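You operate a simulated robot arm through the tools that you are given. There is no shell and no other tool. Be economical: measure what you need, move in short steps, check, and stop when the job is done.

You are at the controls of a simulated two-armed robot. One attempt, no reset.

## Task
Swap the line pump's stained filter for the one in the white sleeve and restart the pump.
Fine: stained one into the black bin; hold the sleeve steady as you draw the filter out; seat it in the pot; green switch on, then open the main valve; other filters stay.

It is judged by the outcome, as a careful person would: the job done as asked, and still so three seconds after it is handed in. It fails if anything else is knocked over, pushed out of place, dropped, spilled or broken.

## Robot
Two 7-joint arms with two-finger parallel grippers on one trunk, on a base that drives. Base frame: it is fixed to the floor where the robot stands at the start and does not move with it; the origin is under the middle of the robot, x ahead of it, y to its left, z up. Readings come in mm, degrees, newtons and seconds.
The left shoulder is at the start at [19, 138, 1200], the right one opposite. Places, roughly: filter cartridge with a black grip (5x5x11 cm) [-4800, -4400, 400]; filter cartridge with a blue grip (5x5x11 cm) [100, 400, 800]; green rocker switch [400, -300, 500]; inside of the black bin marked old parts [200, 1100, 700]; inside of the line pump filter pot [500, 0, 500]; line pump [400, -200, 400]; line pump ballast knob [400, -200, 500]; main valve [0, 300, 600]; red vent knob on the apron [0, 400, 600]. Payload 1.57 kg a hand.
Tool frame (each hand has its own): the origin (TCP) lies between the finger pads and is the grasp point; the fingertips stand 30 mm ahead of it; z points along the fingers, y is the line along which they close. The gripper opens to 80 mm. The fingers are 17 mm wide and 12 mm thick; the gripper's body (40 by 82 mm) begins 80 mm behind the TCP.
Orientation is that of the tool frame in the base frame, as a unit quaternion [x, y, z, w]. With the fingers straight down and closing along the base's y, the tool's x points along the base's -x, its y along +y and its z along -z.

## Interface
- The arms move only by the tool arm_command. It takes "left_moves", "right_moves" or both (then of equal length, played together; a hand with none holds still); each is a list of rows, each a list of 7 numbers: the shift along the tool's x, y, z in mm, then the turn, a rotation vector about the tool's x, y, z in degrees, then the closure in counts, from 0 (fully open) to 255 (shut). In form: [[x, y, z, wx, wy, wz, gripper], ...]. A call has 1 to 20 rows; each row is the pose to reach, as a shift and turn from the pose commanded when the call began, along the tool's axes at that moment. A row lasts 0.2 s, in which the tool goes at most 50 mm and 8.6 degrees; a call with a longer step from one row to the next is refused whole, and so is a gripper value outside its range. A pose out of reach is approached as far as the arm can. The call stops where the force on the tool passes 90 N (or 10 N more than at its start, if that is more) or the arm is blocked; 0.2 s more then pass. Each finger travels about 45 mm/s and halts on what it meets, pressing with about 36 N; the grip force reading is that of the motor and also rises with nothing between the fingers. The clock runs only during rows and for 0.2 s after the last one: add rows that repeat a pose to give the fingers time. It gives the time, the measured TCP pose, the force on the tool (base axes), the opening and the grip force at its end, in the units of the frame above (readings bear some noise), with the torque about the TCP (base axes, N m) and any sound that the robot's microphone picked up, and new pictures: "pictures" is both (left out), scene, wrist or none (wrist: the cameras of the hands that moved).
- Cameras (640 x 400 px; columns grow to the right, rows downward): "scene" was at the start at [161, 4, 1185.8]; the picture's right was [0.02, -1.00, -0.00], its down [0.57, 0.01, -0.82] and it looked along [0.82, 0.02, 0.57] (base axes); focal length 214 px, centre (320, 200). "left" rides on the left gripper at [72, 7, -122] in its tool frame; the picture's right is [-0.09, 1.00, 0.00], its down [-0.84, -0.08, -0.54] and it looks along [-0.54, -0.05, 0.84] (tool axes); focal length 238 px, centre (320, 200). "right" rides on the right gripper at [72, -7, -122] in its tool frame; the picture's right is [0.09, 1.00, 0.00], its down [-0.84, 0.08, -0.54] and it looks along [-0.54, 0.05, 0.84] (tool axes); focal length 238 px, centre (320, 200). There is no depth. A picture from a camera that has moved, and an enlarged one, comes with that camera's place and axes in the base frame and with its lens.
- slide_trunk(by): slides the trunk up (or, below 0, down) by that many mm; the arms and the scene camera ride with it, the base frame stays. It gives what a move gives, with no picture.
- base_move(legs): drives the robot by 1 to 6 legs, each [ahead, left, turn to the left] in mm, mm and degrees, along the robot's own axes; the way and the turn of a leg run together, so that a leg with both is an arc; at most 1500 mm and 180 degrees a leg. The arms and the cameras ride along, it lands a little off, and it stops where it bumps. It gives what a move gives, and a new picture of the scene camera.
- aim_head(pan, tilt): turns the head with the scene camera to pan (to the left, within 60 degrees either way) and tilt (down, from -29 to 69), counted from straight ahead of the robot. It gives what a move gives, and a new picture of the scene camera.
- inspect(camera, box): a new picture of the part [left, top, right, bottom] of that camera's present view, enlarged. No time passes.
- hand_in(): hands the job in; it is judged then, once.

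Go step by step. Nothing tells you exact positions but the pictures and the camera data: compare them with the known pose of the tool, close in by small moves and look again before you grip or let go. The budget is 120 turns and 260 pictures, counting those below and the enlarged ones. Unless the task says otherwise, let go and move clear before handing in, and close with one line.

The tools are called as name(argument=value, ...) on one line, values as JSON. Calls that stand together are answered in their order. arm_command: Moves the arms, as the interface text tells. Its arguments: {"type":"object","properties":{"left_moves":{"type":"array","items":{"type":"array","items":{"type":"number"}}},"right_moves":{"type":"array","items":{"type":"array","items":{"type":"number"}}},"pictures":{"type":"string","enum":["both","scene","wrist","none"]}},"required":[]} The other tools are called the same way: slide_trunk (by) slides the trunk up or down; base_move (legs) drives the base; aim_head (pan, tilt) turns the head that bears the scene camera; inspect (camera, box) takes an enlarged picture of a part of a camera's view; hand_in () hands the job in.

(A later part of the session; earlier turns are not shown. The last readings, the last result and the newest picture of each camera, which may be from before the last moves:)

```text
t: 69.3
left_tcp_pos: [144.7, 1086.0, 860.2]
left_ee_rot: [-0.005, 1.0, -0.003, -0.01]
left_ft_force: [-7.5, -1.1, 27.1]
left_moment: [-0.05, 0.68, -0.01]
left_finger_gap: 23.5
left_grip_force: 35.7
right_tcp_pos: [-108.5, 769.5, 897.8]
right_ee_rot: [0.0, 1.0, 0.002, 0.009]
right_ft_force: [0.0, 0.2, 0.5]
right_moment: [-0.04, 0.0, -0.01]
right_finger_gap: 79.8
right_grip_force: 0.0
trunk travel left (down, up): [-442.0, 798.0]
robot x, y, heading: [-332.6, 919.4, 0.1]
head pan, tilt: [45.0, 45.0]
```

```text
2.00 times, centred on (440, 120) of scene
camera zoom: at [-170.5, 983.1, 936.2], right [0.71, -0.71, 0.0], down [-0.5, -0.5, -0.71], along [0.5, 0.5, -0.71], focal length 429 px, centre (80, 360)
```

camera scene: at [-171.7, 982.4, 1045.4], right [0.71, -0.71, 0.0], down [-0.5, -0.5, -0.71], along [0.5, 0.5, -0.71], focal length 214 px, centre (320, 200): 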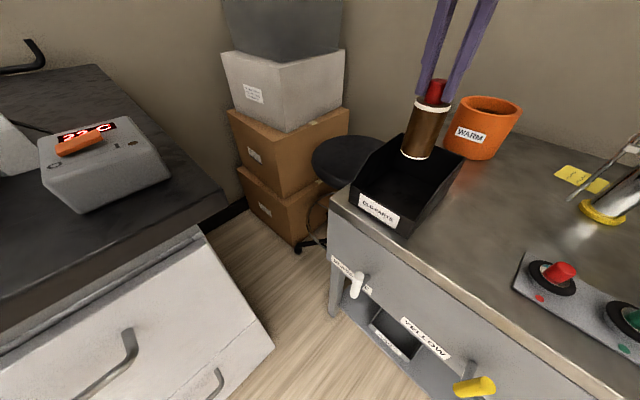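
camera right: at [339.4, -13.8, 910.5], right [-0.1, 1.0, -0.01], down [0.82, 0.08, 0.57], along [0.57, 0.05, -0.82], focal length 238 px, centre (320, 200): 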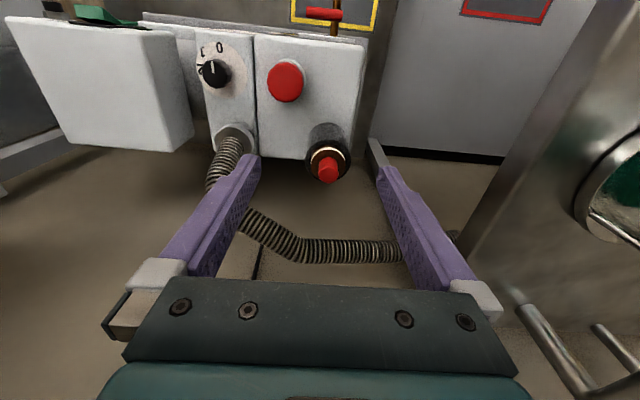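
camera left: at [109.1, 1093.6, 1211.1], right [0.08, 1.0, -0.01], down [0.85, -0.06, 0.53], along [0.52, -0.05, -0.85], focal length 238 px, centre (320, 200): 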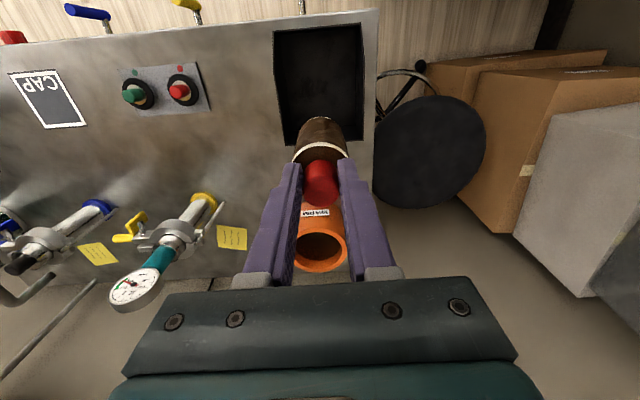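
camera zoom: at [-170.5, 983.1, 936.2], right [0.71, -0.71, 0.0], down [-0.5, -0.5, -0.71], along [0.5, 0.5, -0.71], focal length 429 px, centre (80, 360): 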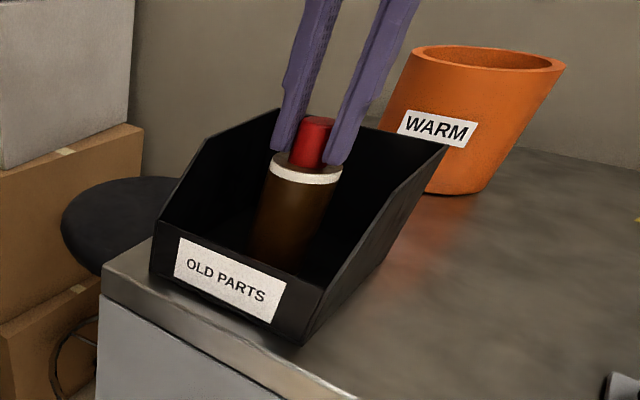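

It has touched the floor. I'll ease off 4 mm, open the fingers part way and lift clear.

slide_trunk(by=4)

arm_command(left_moves=[[0, 0, 0, 0, 0, 0, 160], [0, 0, 0, 0, 0, 0, 115], [0, 0, 0, 0, 0, 0, 115], [0, 0, 0, 0, 0, 0, 115]], pictures="none")

slide_trunk(by=130)

inspect(camera="left", box=[0, 0, 640, 400])

```text
t: 69.8
left_tcp_pos: [144.6, 1084.3, 861.3]
left_ee_rot: [-0.005, 1.0, -0.003, -0.01]
left_ft_force: [-0.3, -0.8, 0.1]
left_moment: [-0.01, 0.01, -0.01]
left_finger_gap: 23.4
left_grip_force: 35.5
right_tcp_pos: [-109.4, 767.8, 900.5]
right_ee_rot: [0.0, 1.0, 0.0, 0.008]
right_ft_force: [-0.5, 0.4, -0.6]
right_moment: [0.03, 0.03, -0.01]
right_finger_gap: 79.9
right_grip_force: 0.1
trunk travel left (down, up): [-446.0, 794.0]
robot x, y, heading: [-333.0, 925.7, 0.1]
head pan, tilt: [45.0, 45.0]
```

```text
t: 70.8
left_tcp_pos: [143.9, 1086.2, 861.9]
left_ee_rot: [-0.006, 1.0, -0.002, -0.011]
left_ft_force: [0.3, -0.2, -0.9]
left_moment: [-0.01, 0.01, 0.01]
left_finger_gap: 43.5
left_grip_force: 0.0
right_tcp_pos: [-108.9, 767.7, 901.1]
right_ee_rot: [0.0, 1.0, 0.001, 0.009]
right_ft_force: [0.3, 0.1, -0.3]
right_moment: [0.05, 0.0, -0.01]
right_finger_gap: 80.1
right_grip_force: 0.0
trunk travel left (down, up): [-446.0, 794.0]
robot x, y, heading: [-333.3, 920.0, 0.3]
head pan, tilt: [45.0, 45.0]
```

```text
t: 72.4
left_tcp_pos: [144.2, 1085.6, 990.9]
left_ee_rot: [-0.007, 1.0, -0.003, -0.01]
left_ft_force: [-0.9, 0.3, -0.8]
left_moment: [0.0, 0.03, -0.01]
left_finger_gap: 43.7
left_grip_force: 0.2
right_tcp_pos: [-109.2, 768.2, 1031.0]
right_ee_rot: [-0.001, 1.0, 0.001, 0.008]
right_ft_force: [0.1, -1.1, 0.0]
right_moment: [0.0, 0.01, 0.0]
right_finger_gap: 80.2
right_grip_force: 0.0
trunk travel left (down, up): [-576.0, 664.0]
robot x, y, heading: [-331.7, 922.5, 0.0]
head pan, tilt: [45.0, 45.0]
```

```text
1.00 times, centred on (320, 200) of left (not enlarged: the box is as wide or as high as the picture)
camera zoom: at [73.6, 1091.0, 1114.7], right [0.08, 1.0, -0.01], down [0.85, -0.06, 0.52], along [0.52, -0.05, -0.85], focal length 238 px, centre (320, 200)
```

zoom: 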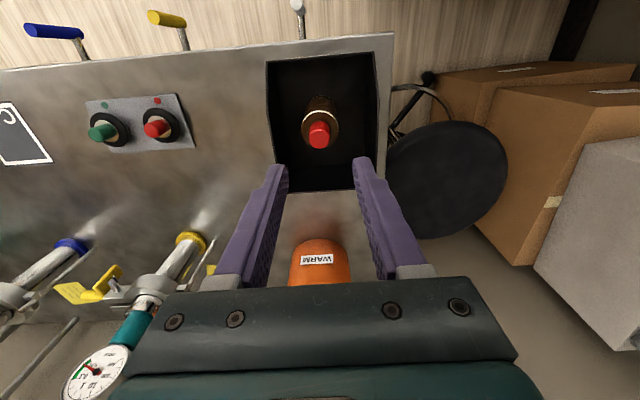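

The stained filter stands upright in the old-parts bin. Now I'll drive back right toward the white sleeve and get a good look at it.

base_move(legs=[[0, -640, 0]])

aim_head(pan=15, tilt=40)

inspect(camera="left", box=[0, 0, 640, 400])

```text
t: 76.0
left_tcp_pos: [143.9, 433.4, 991.0]
left_ee_rot: [-0.005, 1.0, -0.004, -0.011]
left_ft_force: [0.2, -0.1, -0.7]
left_moment: [-0.03, -0.01, 0.04]
left_finger_gap: 43.6
left_grip_force: 0.0
right_tcp_pos: [-110.8, 115.6, 1030.8]
right_ee_rot: [0.0, 1.0, 0.001, 0.007]
right_ft_force: [-0.9, 0.2, 0.0]
right_moment: [0.0, -0.01, 0.0]
right_finger_gap: 79.7
right_grip_force: 0.0
trunk travel left (down, up): [-576.0, 664.0]
robot x, y, heading: [-331.3, 270.8, -0.1]
head pan, tilt: [45.0, 45.0]
camera scene: at [-172.1, 330.6, 1069.5], right [0.71, -0.71, 0.0], down [-0.5, -0.5, -0.71], along [0.5, 0.5, -0.71], focal length 214 px, centre (320, 200)
```

scene: 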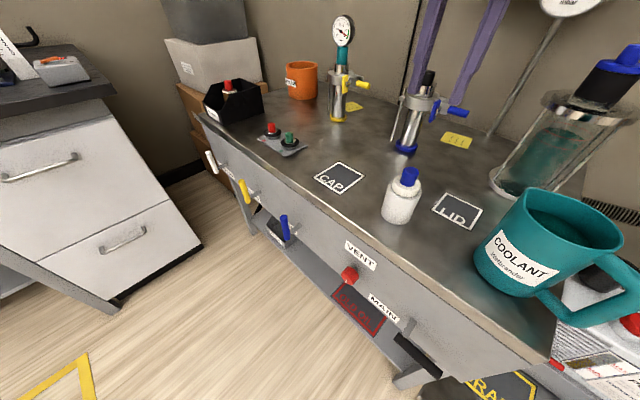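

```text
t: 77.0
left_tcp_pos: [142.6, 432.7, 991.2]
left_ee_rot: [-0.006, 1.0, -0.002, -0.01]
left_ft_force: [-0.2, 0.3, -0.7]
left_moment: [-0.01, 0.0, 0.01]
left_finger_gap: 43.9
left_grip_force: 0.1
right_tcp_pos: [-111.3, 116.7, 1031.3]
right_ee_rot: [0.001, 1.0, 0.002, 0.008]
right_ft_force: [0.1, -0.4, 0.1]
right_moment: [-0.01, 0.03, 0.02]
right_finger_gap: 80.1
right_grip_force: 0.1
trunk travel left (down, up): [-576.0, 664.0]
robot x, y, heading: [-331.6, 270.6, -0.0]
head pan, tilt: [15.0, 40.0]
camera scene: at [-147.5, 295.2, 1076.7], right [0.26, -0.97, 0.0], down [-0.62, -0.17, -0.77], along [0.74, 0.2, -0.64], focal length 214 px, centre (320, 200)
```

scene: 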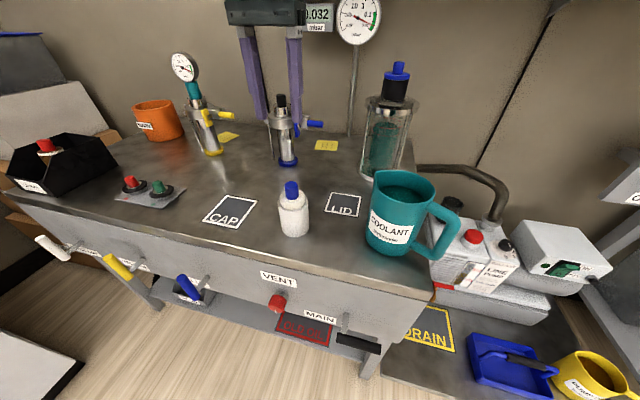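

```text
1.00 times, centred on (320, 200) of left (not enlarged: the box is as wide or as high as the picture)
camera zoom: at [73.1, 438.9, 1114.5], right [0.08, 1.0, -0.01], down [0.85, -0.07, 0.52], along [0.52, -0.05, -0.85], focal length 238 px, centre (320, 200)
```

zoom: 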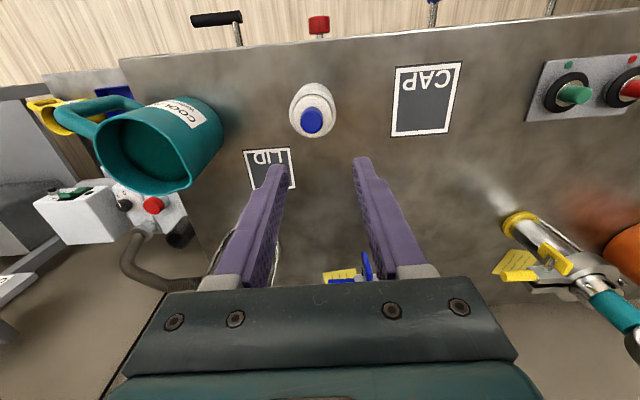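

The lever labelled MAIN (black) is the main valve. The sleeve is about 55 mm wide, centred near [135, 424], with the blue grip top at z 858. I'll drive left so both arms can work on it, with the left hand moved aside and the right hand pitched to hold the sleeve.

base_move(legs=[[0, 80, 0]])

arm_command(left_moves=[[10, 25, -10, 0, 0, 0, 0], [20, 50, -20, 0, 0, 0, 0], [30, 75, -30, 0, 0, 0, 0]], right_moves=[[-30, 15, 0, 0, -8.3, 0, 0], [-60, 30, 0, 0, -16.6, 0, 0], [-90, 45, 0, 0, -25, 0, 0]], pictures="none")

aim_head(pan=0, tilt=35)

```text
t: 78.0
left_tcp_pos: [144.0, 512.3, 990.9]
left_ee_rot: [-0.006, 1.0, -0.002, -0.01]
left_ft_force: [0.0, 0.4, -0.4]
left_moment: [-0.01, 0.0, 0.02]
left_finger_gap: 44.0
left_grip_force: 0.1
right_tcp_pos: [-111.1, 195.2, 1032.0]
right_ee_rot: [0.001, 1.0, 0.001, 0.009]
right_ft_force: [-0.4, -0.1, 0.3]
right_moment: [0.03, -0.01, 0.02]
right_finger_gap: 80.0
right_grip_force: 0.1
trunk travel left (down, up): [-576.0, 664.0]
robot x, y, heading: [-331.3, 349.5, -0.3]
head pan, tilt: [15.0, 40.0]
camera scene: at [-147.4, 374.0, 1076.8], right [0.26, -0.97, 0.0], down [-0.62, -0.17, -0.77], along [0.74, 0.2, -0.64], focal length 214 px, centre (320, 200)
```

scene: 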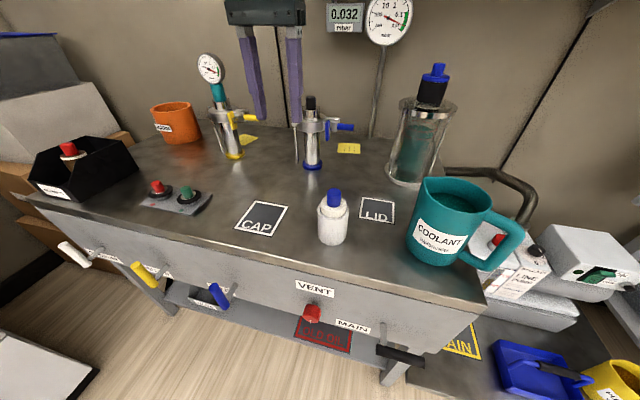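

```text
t: 79.0
left_tcp_pos: [129.6, 583.9, 991.8]
left_ee_rot: [0.002, 0.999, 0.001, -0.047]
left_ft_force: [0.7, 0.4, -0.2]
left_moment: [0.01, 0.0, 0.01]
left_finger_gap: 79.8
left_grip_force: 0.1
left hand out of reach, approached as far as the arm can: row 1, 2, 3
right_tcp_pos: [-21.2, 238.8, 1033.3]
right_ee_rot: [0.0, 0.974, 0.001, 0.225]
right_ft_force: [-0.4, -0.4, -0.1]
right_moment: [-0.01, 0.0, -0.01]
right_finger_gap: 80.0
right_grip_force: 0.0
trunk travel left (down, up): [-576.0, 664.0]
robot x, y, heading: [-334.2, 348.4, -0.1]
head pan, tilt: [15.0, 40.0]
stopped in row 3 (left hand): the arm was blocked; the commanded pose is now the measured one
```

```text
t: 79.8
left_tcp_pos: [128.7, 584.2, 991.8]
left_ee_rot: [0.002, 0.999, 0.001, -0.048]
left_ft_force: [-0.5, 0.0, 0.3]
left_moment: [-0.03, -0.01, -0.01]
left_finger_gap: 80.0
left_grip_force: 0.0
right_tcp_pos: [-20.0, 239.0, 1034.2]
right_ee_rot: [0.002, 0.974, 0.0, 0.225]
right_ft_force: [0.6, 0.2, 0.0]
right_moment: [-0.01, 0.01, -0.01]
right_finger_gap: 80.1
right_grip_force: 0.1
trunk travel left (down, up): [-576.0, 664.0]
robot x, y, heading: [-335.8, 353.0, -0.1]
head pan, tilt: [0.0, 35.0]
camera scene: at [-141.5, 351.9, 1084.3], right [0.0, -1.0, 0.0], down [-0.57, 0.0, -0.82], along [0.82, 0.0, -0.57], focal length 214 px, centre (320, 200)
```

scene: 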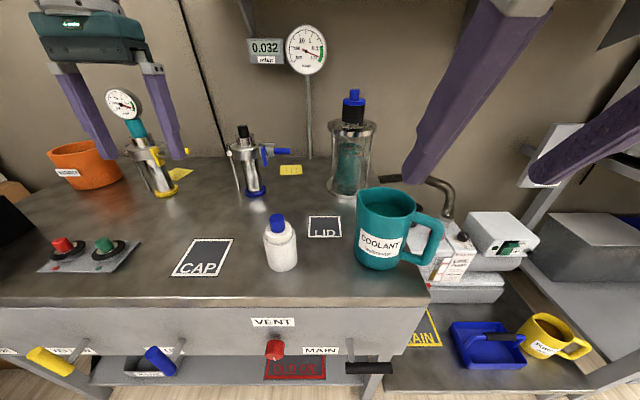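

Clear view: the sleeve is at [135, 424]. I'll bring the right hand across above it with the fingers pitched forward and down.

arm_command(right_moves=[[0, 45, 0, 0, -6, 0, 0], [0, 90, 0, 0, -12, 0, 0], [0, 135, 0, 0, -18, 0, 0], [-5, 175, 15, 0, -24, 0, 0], [-25, 185, 55, 0, -24, 0, 0], [-50, 185, 95, 0, -24, 0, 0], [-72, 185, 130, 0, -24, 0, 0], [-93, 185, 161, 0, -24, 0, 0]], pictures="both")

```text
t: 80.2
left_tcp_pos: [127.4, 585.0, 991.5]
left_ee_rot: [0.002, 0.999, 0.001, -0.048]
left_ft_force: [-0.6, 1.1, -0.2]
left_moment: [0.02, -0.01, 0.02]
left_finger_gap: 80.1
left_grip_force: 0.0
right_tcp_pos: [-18.0, 273.3, 1037.5]
right_ee_rot: [-0.01, 0.96, -0.022, 0.279]
right_ft_force: [-3.1, -22.2, 8.3]
right_moment: [1.76, 0.83, 2.85]
right_finger_gap: 79.9
right_grip_force: 0.1
trunk travel left (down, up): [-576.0, 664.0]
robot x, y, heading: [-331.8, 351.3, -0.1]
head pan, tilt: [0.0, 35.0]
stopped in row 2 (right hand): the force on the tool passed its limit at 182 N (the readings are from after the stop); the commanded pose is now the measured one
camera scene: at [-141.9, 354.4, 1083.4], right [0.03, -1.0, 0.0], down [-0.58, -0.02, -0.81], along [0.81, 0.03, -0.58], focal length 214 px, centre (320, 200)
camera right: at [-143.6, 268.6, 1103.0], right [-0.09, 0.99, -0.1], down [0.42, 0.12, 0.9], along [0.91, 0.04, -0.42], focal length 238 px, centre (320, 200)
```

scene: 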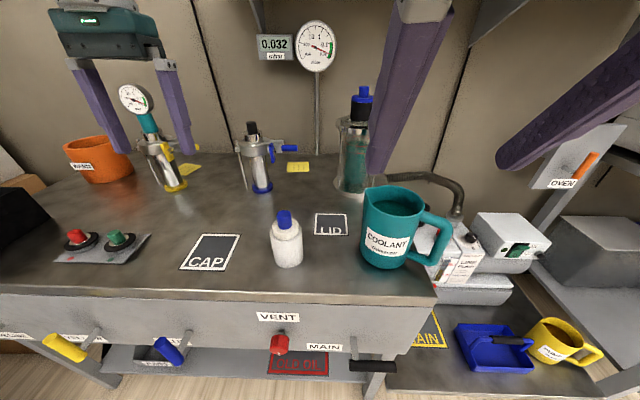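
right: 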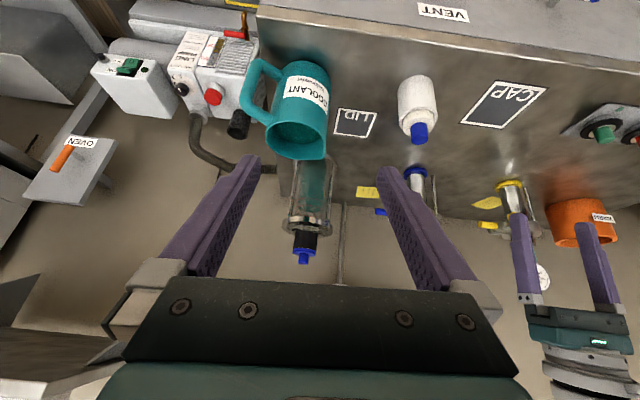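

The right hand brushed the head. I'll back it off, go forward first, then across.

arm_command(right_moves=[[0, -25, 0, 0, 0, 0, 0], [-25, -25, 16, 0, 0, 0, 0], [-60, -25, 38, 0, 0, 0, 0], [-95, -25, 60, 0, 0, 0, 0], [-126, -20, 80, 0, 0, 0, 0], [-126, 25, 80, 0, -4, 0, 0], [-126, 70, 80, 0, -8, 0, 0], [-126, 115, 80, 0, -12, 0, 0], [-126, 150, 80, 0, -18, 0, 0], [-109, 150, 108, 0, -18, 0, 0], [-91, 150, 136, 0, -18, 0, 0]], pictures="both")

```text
t: 82.7
left_tcp_pos: [127.1, 584.6, 991.9]
left_ee_rot: [0.001, 0.999, 0.001, -0.048]
left_ft_force: [-0.3, 1.3, 0.1]
left_moment: [0.01, -0.02, 0.02]
left_finger_gap: 79.9
left_grip_force: 0.0
right_tcp_pos: [139.1, 404.6, 963.4]
right_ee_rot: [-0.005, 0.902, -0.034, 0.43]
right_ft_force: [0.2, -0.5, 0.1]
right_moment: [-0.03, 0.0, -0.01]
right_finger_gap: 80.1
right_grip_force: 0.1
trunk travel left (down, up): [-576.0, 664.0]
robot x, y, heading: [-330.6, 348.0, 0.2]
head pan, tilt: [0.0, 35.0]
camera scene: at [-148.9, 349.8, 1068.7], right [-0.03, -1.0, 0.0], down [-0.71, 0.02, -0.7], along [0.7, -0.02, -0.71], focal length 214 px, centre (320, 200)
camera right: at [-1.1, 402.9, 985.3], right [-0.04, 0.99, -0.14], down [0.11, 0.14, 0.98], along [0.99, 0.02, -0.11], focal length 238 px, centre (320, 200)
```

scene: 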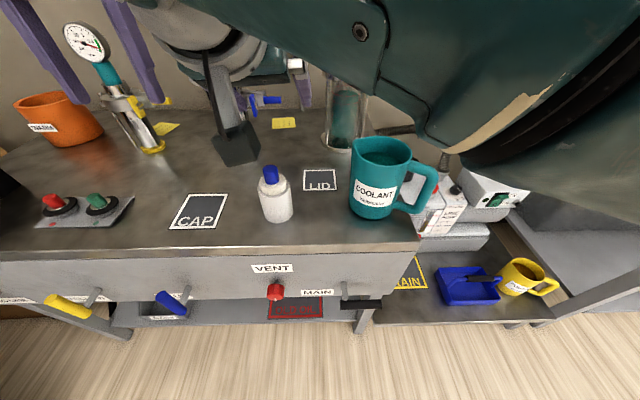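
right: 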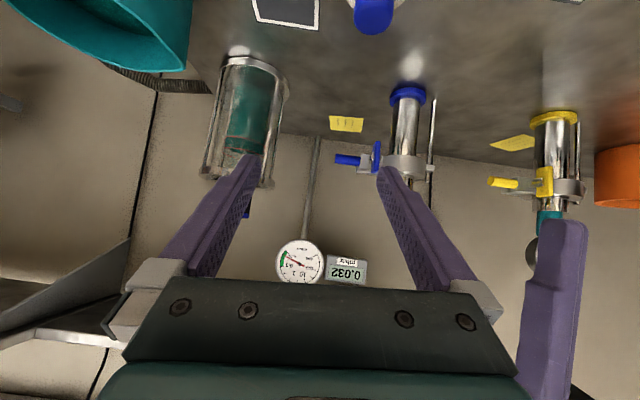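

The hand is over the sleeve, but the forearm is pushing on the head. I'll tilt the head down out of the way before lowering.

aim_head(pan=25, tilt=60)

arm_command(right_moves=[[0, 10, 0, -1.2, 0, 1.5, 0], [0, 19, 0, -2.3, 0, 2.9, 0], [0, 19, 0, -2.3, 0, 2.9, 0]], pictures="both")

```text
t: 83.5
left_tcp_pos: [128.0, 584.9, 991.9]
left_ee_rot: [0.001, 0.999, 0.0, -0.047]
left_ft_force: [-1.0, -0.7, 0.8]
left_moment: [0.02, -0.01, 0.03]
left_finger_gap: 80.0
left_grip_force: 0.0
right_tcp_pos: [133.1, 412.3, 958.6]
right_ee_rot: [-0.009, 0.905, -0.03, 0.423]
right_ft_force: [-0.8, -0.5, 0.7]
right_moment: [0.0, 0.02, 0.0]
right_finger_gap: 79.9
right_grip_force: 0.1
trunk travel left (down, up): [-576.0, 664.0]
robot x, y, heading: [-334.1, 346.9, -0.3]
head pan, tilt: [25.0, 60.0]
camera scene: at [-149.9, 354.8, 1066.8], right [0.03, -1.0, 0.0], down [-0.73, -0.03, -0.68], along [0.68, 0.02, -0.73], focal length 214 px, centre (320, 200)
```

scene: 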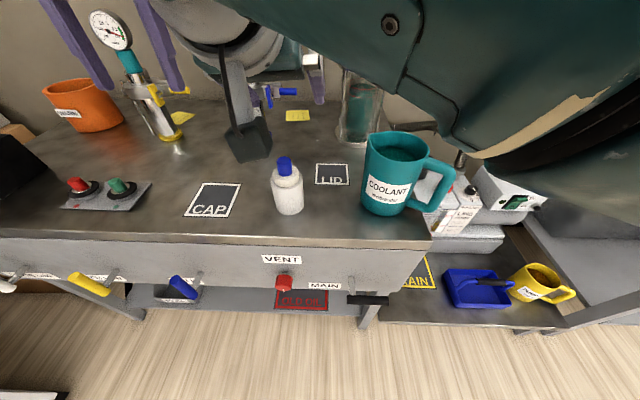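

```text
t: 84.5
left_tcp_pos: [128.5, 584.8, 991.3]
left_ee_rot: [0.002, 0.999, 0.001, -0.049]
left_ft_force: [0.9, 0.5, -0.1]
left_moment: [-0.01, -0.04, 0.0]
left_finger_gap: 79.9
left_grip_force: 0.0
right_tcp_pos: [140.3, 408.4, 943.1]
right_ee_rot: [0.012, 0.908, -0.024, 0.417]
right_ft_force: [0.0, -0.5, 0.3]
right_moment: [-0.01, 0.0, -0.01]
right_finger_gap: 80.0
right_grip_force: 0.2
trunk travel left (down, up): [-576.0, 664.0]
robot x, y, heading: [-331.5, 354.0, -0.2]
head pan, tilt: [25.0, 60.0]
stopped in row 3 (right hand): the arm was blocked; the commanded pose is now the measured one
camera scene: at [-155.4, 362.0, 1059.9], right [0.13, -0.99, 0.0], down [-0.78, -0.1, -0.62], along [0.61, 0.08, -0.79], focal length 214 px, centre (320, 200)
camera right: at [-0.3, 408.8, 968.1], right [-0.02, 0.99, -0.1], down [0.14, 0.1, 0.99], along [0.99, 0.0, -0.14], focal length 238 px, centre (320, 200)
```

scene: 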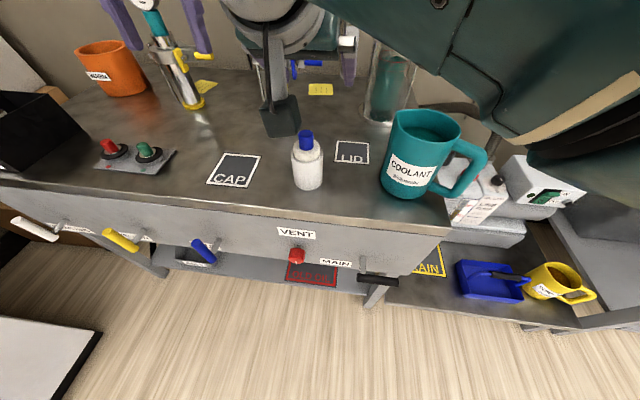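
right: 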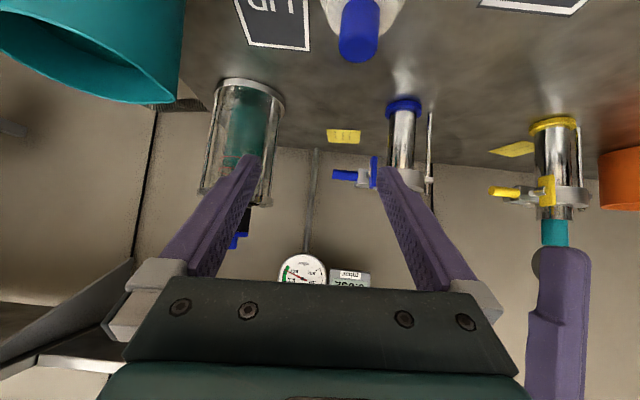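

The forearm wedges against the head in this pose. I'll withdraw the right hand to the right and come at the sleeve diagonally from the front-right instead, which keeps the forearm clear of the head.

arm_command(right_moves=[[-19, 0, -16, 0, 0, 0, 0], [-38, 0, -33, 0, 0, 0, 0], [-38, -45, -33, 0, 0, 0, 0], [-38, -90, -33, 0, 0, 0, 0], [-38, -135, -33, 0, -5, 0, 0], [-38, -175, -33, 0, -10, 0, 0], [-38, -200, -33, 0, -15.7, 0, 0]], pictures="scene")

```text
t: 86.1
left_tcp_pos: [128.3, 583.4, 992.2]
left_ee_rot: [0.002, 0.999, 0.001, -0.048]
left_ft_force: [0.3, 1.1, 0.1]
left_moment: [0.01, 0.03, -0.02]
left_finger_gap: 79.9
left_grip_force: 0.0
right_tcp_pos: [135.0, 213.4, 1005.0]
right_ee_rot: [0.01, 0.839, -0.021, 0.543]
right_ft_force: [0.6, -0.3, -0.2]
right_moment: [0.01, 0.0, -0.01]
right_finger_gap: 79.9
right_grip_force: 0.1
trunk travel left (down, up): [-576.0, 664.0]
robot x, y, heading: [-330.2, 350.0, 0.1]
head pan, tilt: [25.0, 60.0]
camera scene: at [-169.3, 379.9, 1050.0], right [0.42, -0.91, 0.0], down [-0.79, -0.36, -0.5], along [0.45, 0.21, -0.87], focal length 214 px, centre (320, 200)
```

scene: 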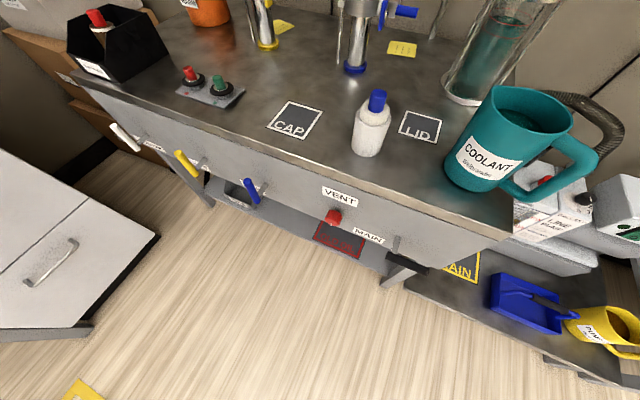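

Free again. Now I'll yaw the right hand 45° to the left and bring it to the front-right of the sleeve, staying high.

arm_command(right_moves=[[4, 0, -10, -7, -0.2, -3, 0], [8, 0, -20, -14, -0.4, -6, 0], [12, 10, -30, -21, -0.6, -9.2, 0], [16, 30, -40, -28, -0.8, -12.3, 0], [20, 55, -50, -35, -1, -15.5, 0], [25, 85, -62, -41, -1.1, -18.4, 0], [25, 115, -64, -41, -1.1, -18.4, 0], [25, 140, -65, -41, -1.1, -18.4, 0]], pictures="both")

```text
t: 87.9
left_tcp_pos: [128.3, 585.7, 992.9]
left_ee_rot: [0.002, 0.999, 0.001, -0.046]
left_ft_force: [0.2, 0.0, -0.4]
left_moment: [0.0, -0.02, 0.01]
left_finger_gap: 79.7
left_grip_force: 0.0
right_tcp_pos: [70.3, 355.5, 1006.2]
right_ee_rot: [-0.311, 0.78, 0.189, 0.509]
right_ft_force: [-0.5, 0.5, 0.0]
right_moment: [0.05, 0.01, -0.01]
right_finger_gap: 79.8
right_grip_force: 0.1
trunk travel left (down, up): [-576.0, 664.0]
robot x, y, heading: [-332.6, 347.6, -0.0]
head pan, tilt: [25.0, 60.0]
camera scene: at [-169.1, 380.3, 1050.0], right [0.42, -0.91, 0.0], down [-0.79, -0.36, -0.5], along [0.45, 0.21, -0.87], focal length 214 px, centre (320, 200)
camera right: at [-30.4, 254.6, 990.3], right [-0.7, 0.71, -0.11], down [-0.18, -0.03, 0.98], along [0.69, 0.71, 0.15], focal length 238 px, centre (320, 200)
```

scene: 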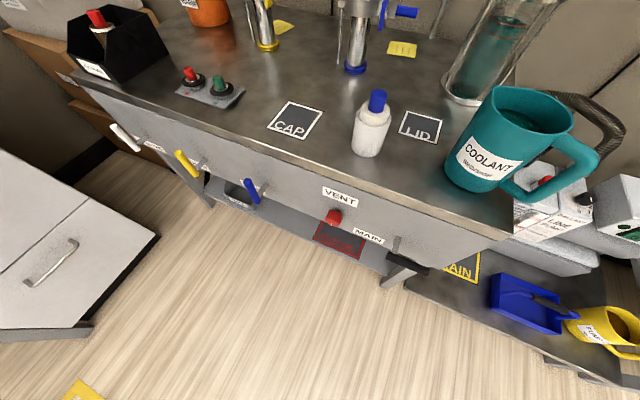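
right: 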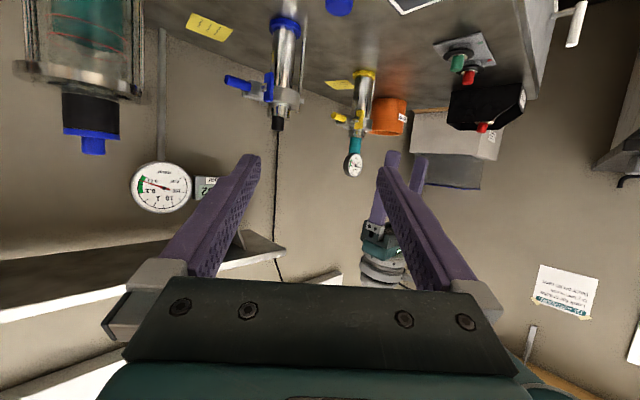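

That pose is free of the head. I'll lower the right hand to just in front of the sleeve.

arm_command(right_moves=[[40, 3, 16, 0, 0, 0, 0], [80, 6, 32, 0, 0, 0, 0], [120, 9, 48, 0, 0, 0, 0], [158, 12, 64, 0, 0, 0, 0]], pictures="both")

```text
t: 88.9
left_tcp_pos: [127.5, 584.0, 992.7]
left_ee_rot: [0.0, 0.999, 0.001, -0.048]
left_ft_force: [0.4, -0.6, -0.6]
left_moment: [0.02, 0.01, 0.01]
left_finger_gap: 80.1
left_grip_force: 0.0
right_tcp_pos: [57.7, 358.1, 834.7]
right_ee_rot: [-0.311, 0.78, 0.188, 0.509]
right_ft_force: [-1.1, 0.4, -0.2]
right_moment: [0.0, -0.02, 0.01]
right_finger_gap: 80.0
right_grip_force: 0.1
trunk travel left (down, up): [-576.0, 664.0]
robot x, y, heading: [-329.4, 349.9, -0.2]
head pan, tilt: [25.0, 60.0]
camera scene: at [-169.2, 380.2, 1050.0], right [0.42, -0.91, 0.0], down [-0.79, -0.36, -0.5], along [0.45, 0.21, -0.87], focal length 214 px, centre (320, 200)
camera right: at [-41.3, 257.8, 818.8], right [-0.7, 0.71, -0.11], down [-0.18, -0.03, 0.98], along [0.69, 0.71, 0.15], focal length 238 px, centre (320, 200)
```

scene: 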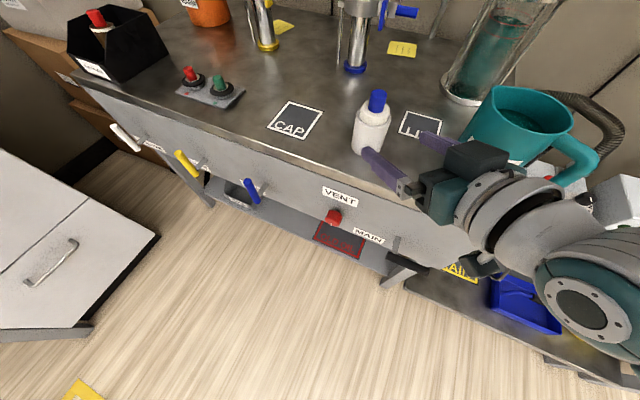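
right: 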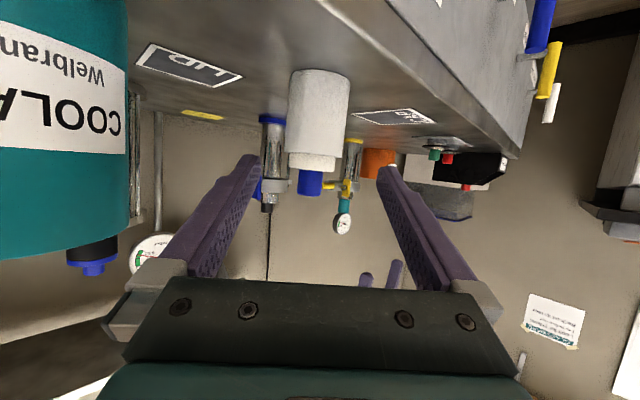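

The sleeve is centred between the open fingers' path. I'll advance along the tool axis to straddle it.

arm_command(right_moves=[[1.5, -0.6, 28, 0, 0, 0, 0], [3, -1.3, 57, 0, 0, 0, 0], [4.5, -2, 86, 0, 0, 0, 0], [6, -2.6, 114, 0, 0, 0, 0]], pictures="both")

inspect(camera="scene", box=[300, 60, 460, 160])

```text
t: 89.9
left_tcp_pos: [129.4, 585.6, 992.9]
left_ee_rot: [0.002, 0.999, 0.001, -0.047]
left_ft_force: [-0.2, 0.0, 0.3]
left_moment: [-0.01, 0.0, 0.01]
left_finger_gap: 80.0
left_grip_force: 0.0
right_tcp_pos: [128.7, 420.8, 791.8]
right_ee_rot: [-0.309, 0.78, 0.19, 0.511]
right_ft_force: [0.1, 0.4, 0.1]
right_moment: [-0.04, -0.02, -0.02]
right_finger_gap: 80.0
right_grip_force: 0.1
right hand out of reach, approached as far as the arm can: row 4
trunk travel left (down, up): [-576.0, 664.0]
robot x, y, heading: [-333.3, 347.9, -0.3]
head pan, tilt: [25.0, 60.0]
camera scene: at [-169.0, 380.7, 1050.1], right [0.42, -0.91, 0.0], down [-0.79, -0.36, -0.5], along [0.45, 0.21, -0.87], focal length 214 px, centre (320, 200)
camera right: at [29.3, 320.9, 775.3], right [-0.7, 0.7, -0.1], down [-0.18, -0.03, 0.98], along [0.69, 0.71, 0.15], focal length 238 px, centre (320, 200)
```

scene: 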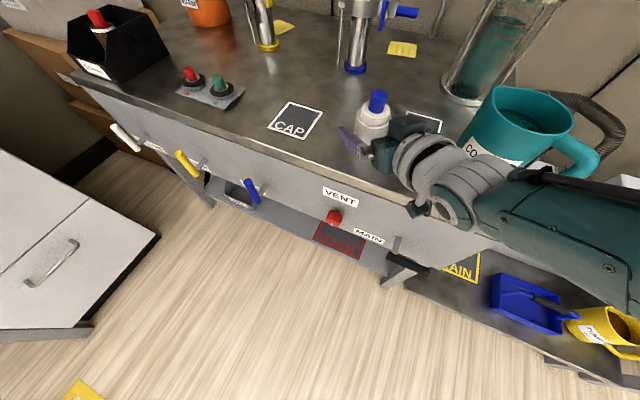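
right: 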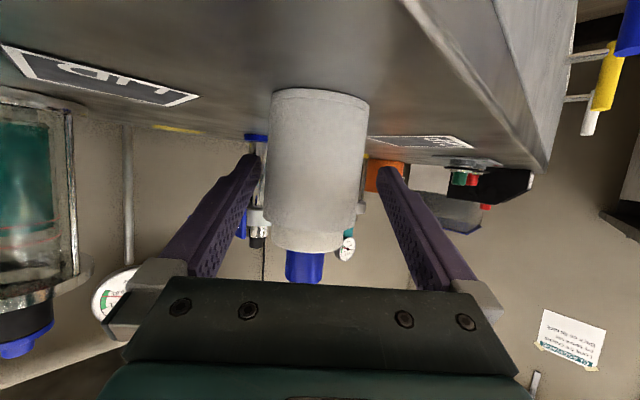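

```text
4.00 times, centred on (380, 110) of scene
camera zoom: at [-169.0, 380.7, 1050.1], right [0.42, -0.91, 0.0], down [-0.79, -0.36, -0.5], along [0.45, 0.21, -0.87], focal length 858 px, centre (80, 560)
```

zoom: 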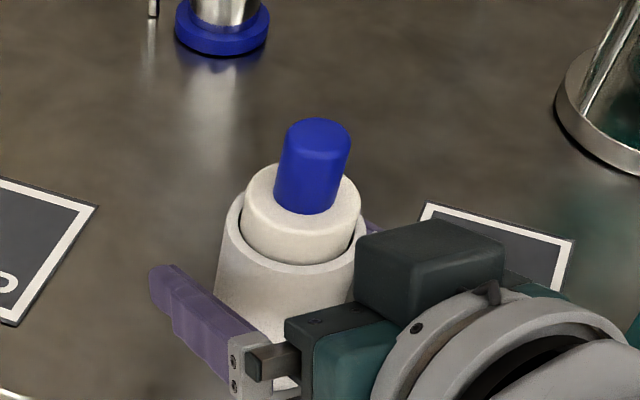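

The sleeve sits evenly between the fingers. I'll close the right gripper on it.

arm_command(right_moves=[[0, 0, 0, 0, 0, 0, 60], [0, 0, 0, 0, 0, 0, 90], [0, 0, 0, 0, 0, 0, 130], [0, 0, 0, 0, 0, 0, 200], [0, 0, 0, 0, 0, 0, 200]], pictures="wrist")

inspect(camera="scene", box=[300, 60, 460, 160])

```text
t: 91.1
left_tcp_pos: [129.1, 584.4, 991.6]
left_ee_rot: [0.001, 0.999, 0.001, -0.048]
left_ft_force: [-0.1, -0.1, -0.7]
left_moment: [0.01, -0.02, -0.02]
left_finger_gap: 80.1
left_grip_force: 0.0
right_tcp_pos: [128.3, 419.4, 789.5]
right_ee_rot: [-0.31, 0.781, 0.189, 0.509]
right_ft_force: [-1.8, 0.1, 5.2]
right_moment: [0.14, 0.1, 0.02]
right_finger_gap: 58.7
right_grip_force: 36.0
trunk travel left (down, up): [-576.0, 664.0]
robot x, y, heading: [-331.1, 348.8, -0.3]
head pan, tilt: [25.0, 60.0]
camera right: at [29.2, 319.5, 774.9], right [-0.7, 0.71, -0.1], down [-0.18, -0.03, 0.98], along [0.69, 0.71, 0.15], focal length 238 px, centre (320, 200)
```

right: 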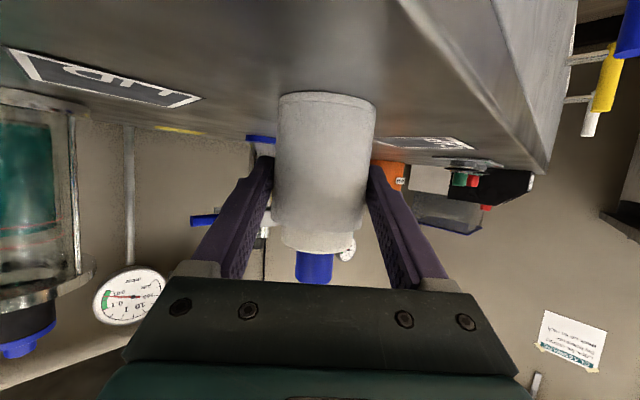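

```text
4.00 times, centred on (380, 110) of scene
camera zoom: at [-168.9, 380.2, 1050.1], right [0.42, -0.91, 0.0], down [-0.79, -0.36, -0.5], along [0.45, 0.21, -0.87], focal length 858 px, centre (80, 560)
```

zoom: 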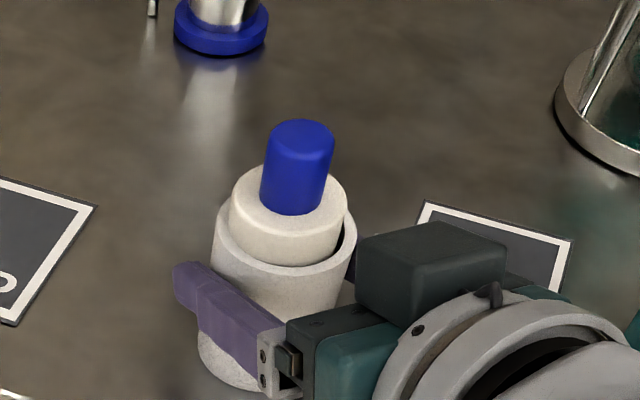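

The sleeve is held at 58.7 mm. The blue grip top is now near [130, 428, 858]. I'll bring the left hand over it, slightly pitched forward for reach, with the fingers part open.

arm_command(left_moves=[[0, -45, 0, 0, 0, 0, 108], [0, -90, 0, 0, -4.5, 0, 108], [0, -130, 10, 0, -9, 0, 108], [-2, -157, 40, 0, -13.5, 0, 108], [-4, -157, 62, 0, -13.5, 0, 108]], pictures="both")

```text
t: 92.3
left_tcp_pos: [156.2, 419.3, 925.7]
left_ee_rot: [0.002, 0.998, 0.001, 0.071]
left_ft_force: [-0.4, 0.4, 1.0]
left_moment: [0.03, 0.01, 0.05]
left_finger_gap: 46.0
left_grip_force: 0.1
left hand out of reach, approached as far as the arm can: row 2, 3, 4, 5
right_tcp_pos: [128.5, 419.8, 789.5]
right_ee_rot: [-0.31, 0.78, 0.189, 0.51]
right_ft_force: [-2.7, -0.1, 8.9]
right_moment: [0.28, 0.2, 0.05]
right_finger_gap: 58.9
right_grip_force: 36.1
trunk travel left (down, up): [-576.0, 664.0]
robot x, y, heading: [-333.9, 349.0, -0.1]
head pan, tilt: [25.0, 60.0]
camera scene: at [-168.8, 380.4, 1050.2], right [0.42, -0.91, 0.0], down [-0.79, -0.36, -0.5], along [0.45, 0.21, -0.87], focal length 214 px, centre (320, 200)
camera left: at [65.8, 425.0, 1036.1], right [0.09, 1.0, 0.02], down [0.75, -0.08, 0.65], along [0.65, -0.05, -0.76], focal length 238 px, centre (320, 200)
```

scene: 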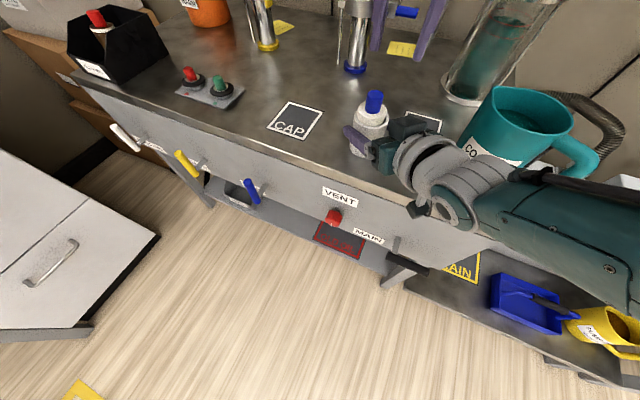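
left: 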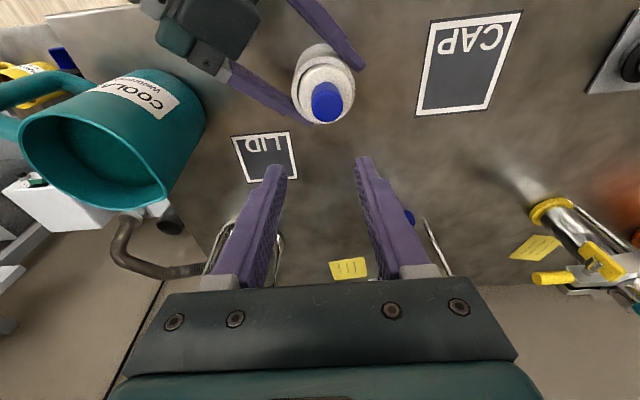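

The left hand stopped 29 mm ahead of the command. It's probably too close in at this height, so I'll lower it and see whether it converges over the knob.

arm_command(left_moves=[[2, 0, 12, 0, 0, 0, 108], [4, 0, 24, 0, 0, 0, 108], [4, 0, 24, 0, 0, 0, 108]], pictures="wrist")

```text
t: 93.1
left_tcp_pos: [153.8, 420.2, 903.4]
left_ee_rot: [0.002, 0.998, 0.001, 0.07]
left_ft_force: [-0.3, 0.0, 0.3]
left_moment: [0.02, 0.03, -0.02]
left_finger_gap: 46.0
left_grip_force: 0.1
right_tcp_pos: [128.9, 420.1, 791.0]
right_ee_rot: [-0.311, 0.78, 0.189, 0.509]
right_ft_force: [-2.2, 0.6, 10.9]
right_moment: [0.33, 0.22, 0.01]
right_finger_gap: 58.8
right_grip_force: 35.9
trunk travel left (down, up): [-576.0, 664.0]
robot x, y, heading: [-333.5, 350.6, -0.2]
head pan, tilt: [25.0, 60.0]
camera left: at [63.8, 426.4, 1012.6], right [0.09, 1.0, 0.01], down [0.75, -0.08, 0.65], along [0.65, -0.05, -0.76], focal length 238 px, centre (320, 200)
```

left: 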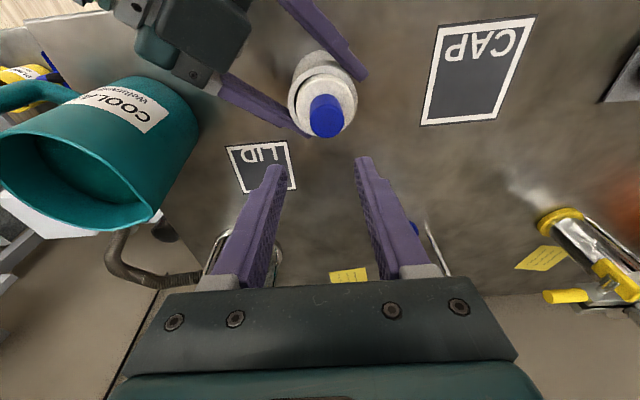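

At this height, pitching forward keeps the hand too far ahead. I'll pitch it back past vertical, which brings the fingers toward the knob.

arm_command(left_moves=[[0, 0, 0, 0, 4, 0, 108], [0, 0, 0, 0, 8, 0, 108], [0, 0, 0, 0, 12, 0, 108], [0, 0, 0, 0, 12, 0, 108]], pictures="wrist")

inspect(camera="scene", box=[300, 40, 460, 140])

```text
t: 94.1
left_tcp_pos: [115.7, 435.8, 906.7]
left_ee_rot: [0.001, 0.999, 0.001, -0.034]
left_ft_force: [-0.4, 0.4, -0.2]
left_moment: [-0.02, -0.01, -0.02]
left_finger_gap: 46.0
left_grip_force: 0.1
left hand out of reach, approached as far as the arm can: row 1, 2, 3, 4
right_tcp_pos: [128.8, 420.1, 789.5]
right_ee_rot: [-0.31, 0.78, 0.188, 0.509]
right_ft_force: [-1.2, 0.8, 11.5]
right_moment: [0.36, 0.19, 0.05]
right_finger_gap: 58.7
right_grip_force: 36.2
trunk travel left (down, up): [-576.0, 664.0]
robot x, y, heading: [-327.8, 350.8, -0.4]
head pan, tilt: [25.0, 60.0]
camera left: at [49.7, 442.0, 1033.4], right [0.1, 1.0, 0.0], down [0.87, -0.08, 0.48], along [0.48, -0.05, -0.88], focal length 238 px, centre (320, 200)
```

left: 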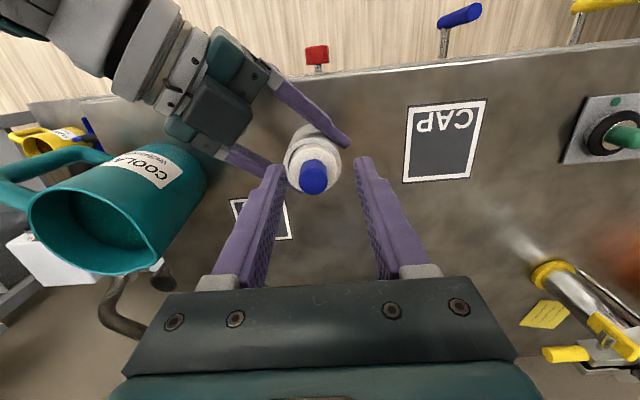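

```text
4.00 times, centred on (380, 90) of scene
camera zoom: at [-168.5, 380.5, 1050.1], right [0.42, -0.91, 0.0], down [-0.79, -0.36, -0.5], along [0.45, 0.21, -0.87], focal length 858 px, centre (80, 640)
```

zoom: 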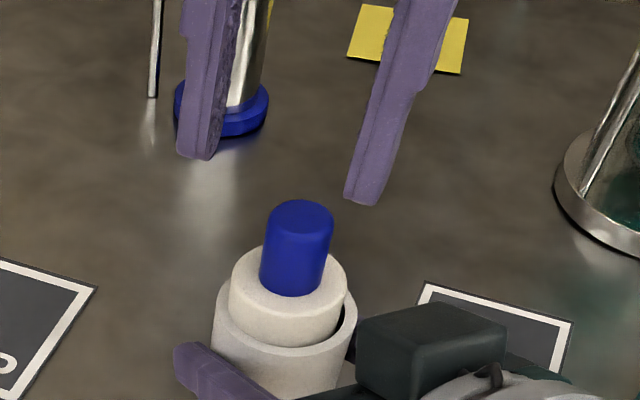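

Close. Nearly vertical should put it right over the knob. I'll trim the pitch and position.

arm_command(left_moves=[[1, 0, 0, 0, -1.5, 0, 108], [2, 0, 0, 0, -3, 0, 108], [2, 0, 10, 0, -3, 0, 108], [2, 0, 10, 0, -3, 0, 108]], pictures="wrist")

inspect(camera="scene", box=[300, 40, 460, 140])

```text
t: 95.1
left_tcp_pos: [121.3, 433.3, 894.8]
left_ee_rot: [0.002, 1.0, 0.002, -0.008]
left_ft_force: [0.7, 0.9, -0.4]
left_moment: [-0.01, 0.01, 0.02]
left_finger_gap: 46.1
left_grip_force: 0.1
left hand out of reach, approached as far as the arm can: row 1, 2, 3, 4
right_tcp_pos: [129.0, 419.3, 790.0]
right_ee_rot: [-0.311, 0.78, 0.189, 0.509]
right_ft_force: [-1.2, 1.6, 11.9]
right_moment: [0.38, 0.23, 0.01]
right_finger_gap: 58.9
right_grip_force: 36.2
trunk travel left (down, up): [-576.0, 664.0]
robot x, y, heading: [-332.2, 347.5, -0.1]
head pan, tilt: [25.0, 60.0]
camera left: at [50.3, 439.7, 1018.4], right [0.09, 1.0, 0.0], down [0.85, -0.08, 0.53], along [0.53, -0.05, -0.85], focal length 238 px, centre (320, 200)
```

left: 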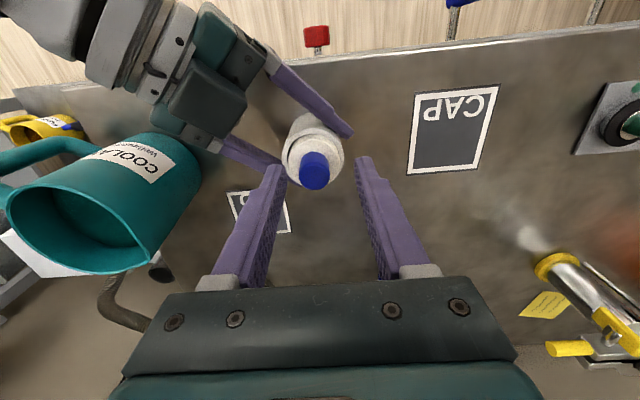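

```text
4.00 times, centred on (380, 90) of scene
camera zoom: at [-168.5, 380.5, 1050.2], right [0.42, -0.91, 0.0], down [-0.79, -0.36, -0.5], along [0.45, 0.21, -0.87], focal length 858 px, centre (80, 640)
```

zoom: 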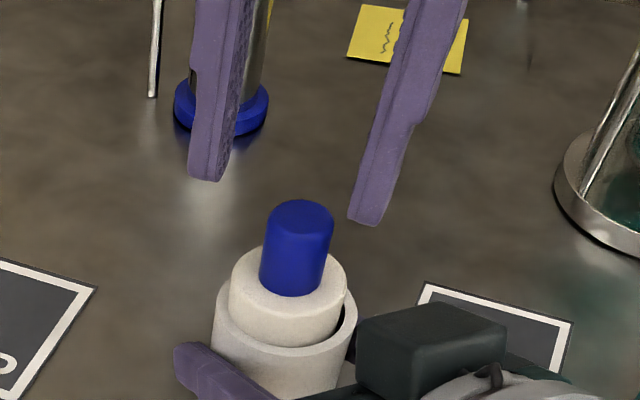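

arm_command(left_moves=[[-3, -1, 5, 0, -1, 0, 108], [-5, -1, 12, 0, -1.5, 0, 108], [-5, -1, 18, 0, -1.5, 0, 108], [-5, -1, 18, 0, -1.5, 0, 108]], pictures="wrist")

inspect(camera="scene", box=[300, 40, 460, 140])

```text
t: 96.1
left_tcp_pos: [124.5, 434.3, 877.7]
left_ee_rot: [0.001, 1.0, 0.002, 0.005]
left_ft_force: [0.2, -1.1, -0.3]
left_moment: [0.03, 0.01, 0.03]
left_finger_gap: 46.1
left_grip_force: 0.1
right_tcp_pos: [128.2, 419.6, 790.2]
right_ee_rot: [-0.311, 0.78, 0.19, 0.509]
right_ft_force: [-0.6, 0.8, 10.8]
right_moment: [0.33, 0.17, 0.0]
right_finger_gap: 58.9
right_grip_force: 35.6
trunk travel left (down, up): [-576.0, 664.0]
robot x, y, heading: [-336.2, 351.5, -0.3]
head pan, tilt: [25.0, 60.0]
camera left: at [50.6, 439.4, 999.0], right [0.09, 1.0, 0.0], down [0.83, -0.08, 0.55], along [0.55, -0.05, -0.83], focal length 238 px, centre (320, 200)
```

left: 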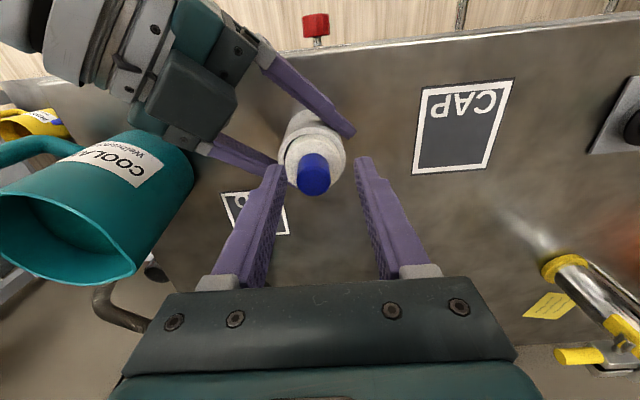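

```text
4.00 times, centred on (380, 90) of scene
camera zoom: at [-168.4, 380.5, 1050.2], right [0.42, -0.91, 0.0], down [-0.79, -0.36, -0.5], along [0.45, 0.21, -0.87], focal length 858 px, centre (80, 640)
```

zoom: 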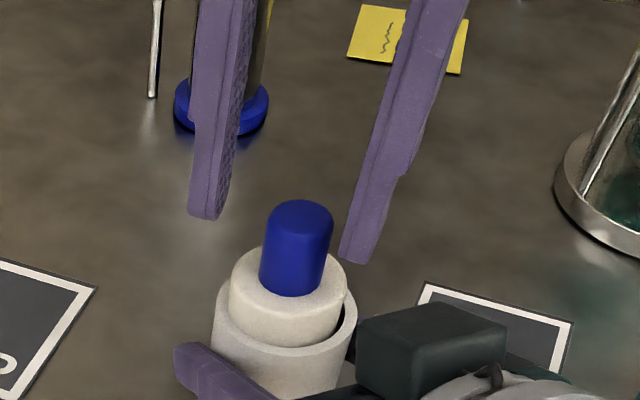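

Now within reach. The knob is about 6 mm to the right of the finger midpoint, so I'll shift over and lower the last 10 mm.

arm_command(left_moves=[[0, -3, 0, 0, 0, 0, 108], [0, -6, 2, 0, 0, 0, 108], [0, -6, 6, 0, 0, 0, 108], [0, -6, 10, 0, 0, 0, 108], [0, -6, 10, 0, 0, 0, 108]], pictures="wrist")

inspect(camera="scene", box=[300, 40, 460, 140])

```text
t: 97.3
left_tcp_pos: [121.6, 430.2, 869.5]
left_ee_rot: [0.002, 1.0, 0.001, 0.005]
left_ft_force: [0.6, 0.3, 0.0]
left_moment: [0.0, 0.0, 0.01]
left_finger_gap: 45.9
left_grip_force: 0.1
left hand out of reach, approached as far as the arm can: row 2, 3, 4, 5
right_tcp_pos: [129.0, 419.5, 788.4]
right_ee_rot: [-0.31, 0.78, 0.188, 0.509]
right_ft_force: [-0.3, 1.1, 10.9]
right_moment: [0.32, 0.14, -0.02]
right_finger_gap: 58.8
right_grip_force: 36.3
trunk travel left (down, up): [-576.0, 664.0]
robot x, y, heading: [-334.2, 350.8, -0.0]
head pan, tilt: [25.0, 60.0]
camera left: at [46.3, 435.7, 989.7], right [0.1, 1.0, 0.0], down [0.83, -0.08, 0.55], along [0.55, -0.05, -0.83], focal length 238 px, centre (320, 200)
```

left: 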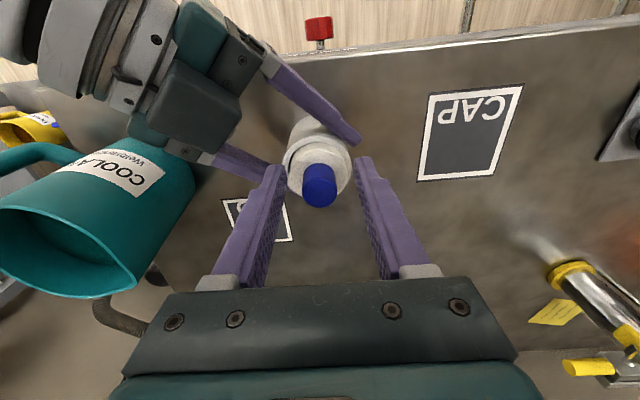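

```text
4.00 times, centred on (380, 90) of scene
camera zoom: at [-168.4, 380.5, 1050.2], right [0.42, -0.91, 0.0], down [-0.79, -0.36, -0.5], along [0.45, 0.21, -0.87], focal length 858 px, centre (80, 640)
```

zoom: 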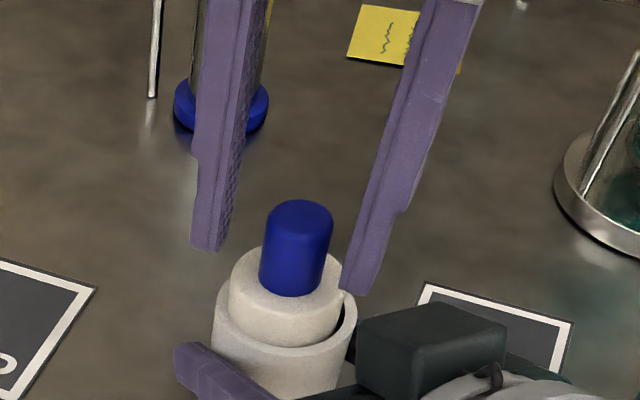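

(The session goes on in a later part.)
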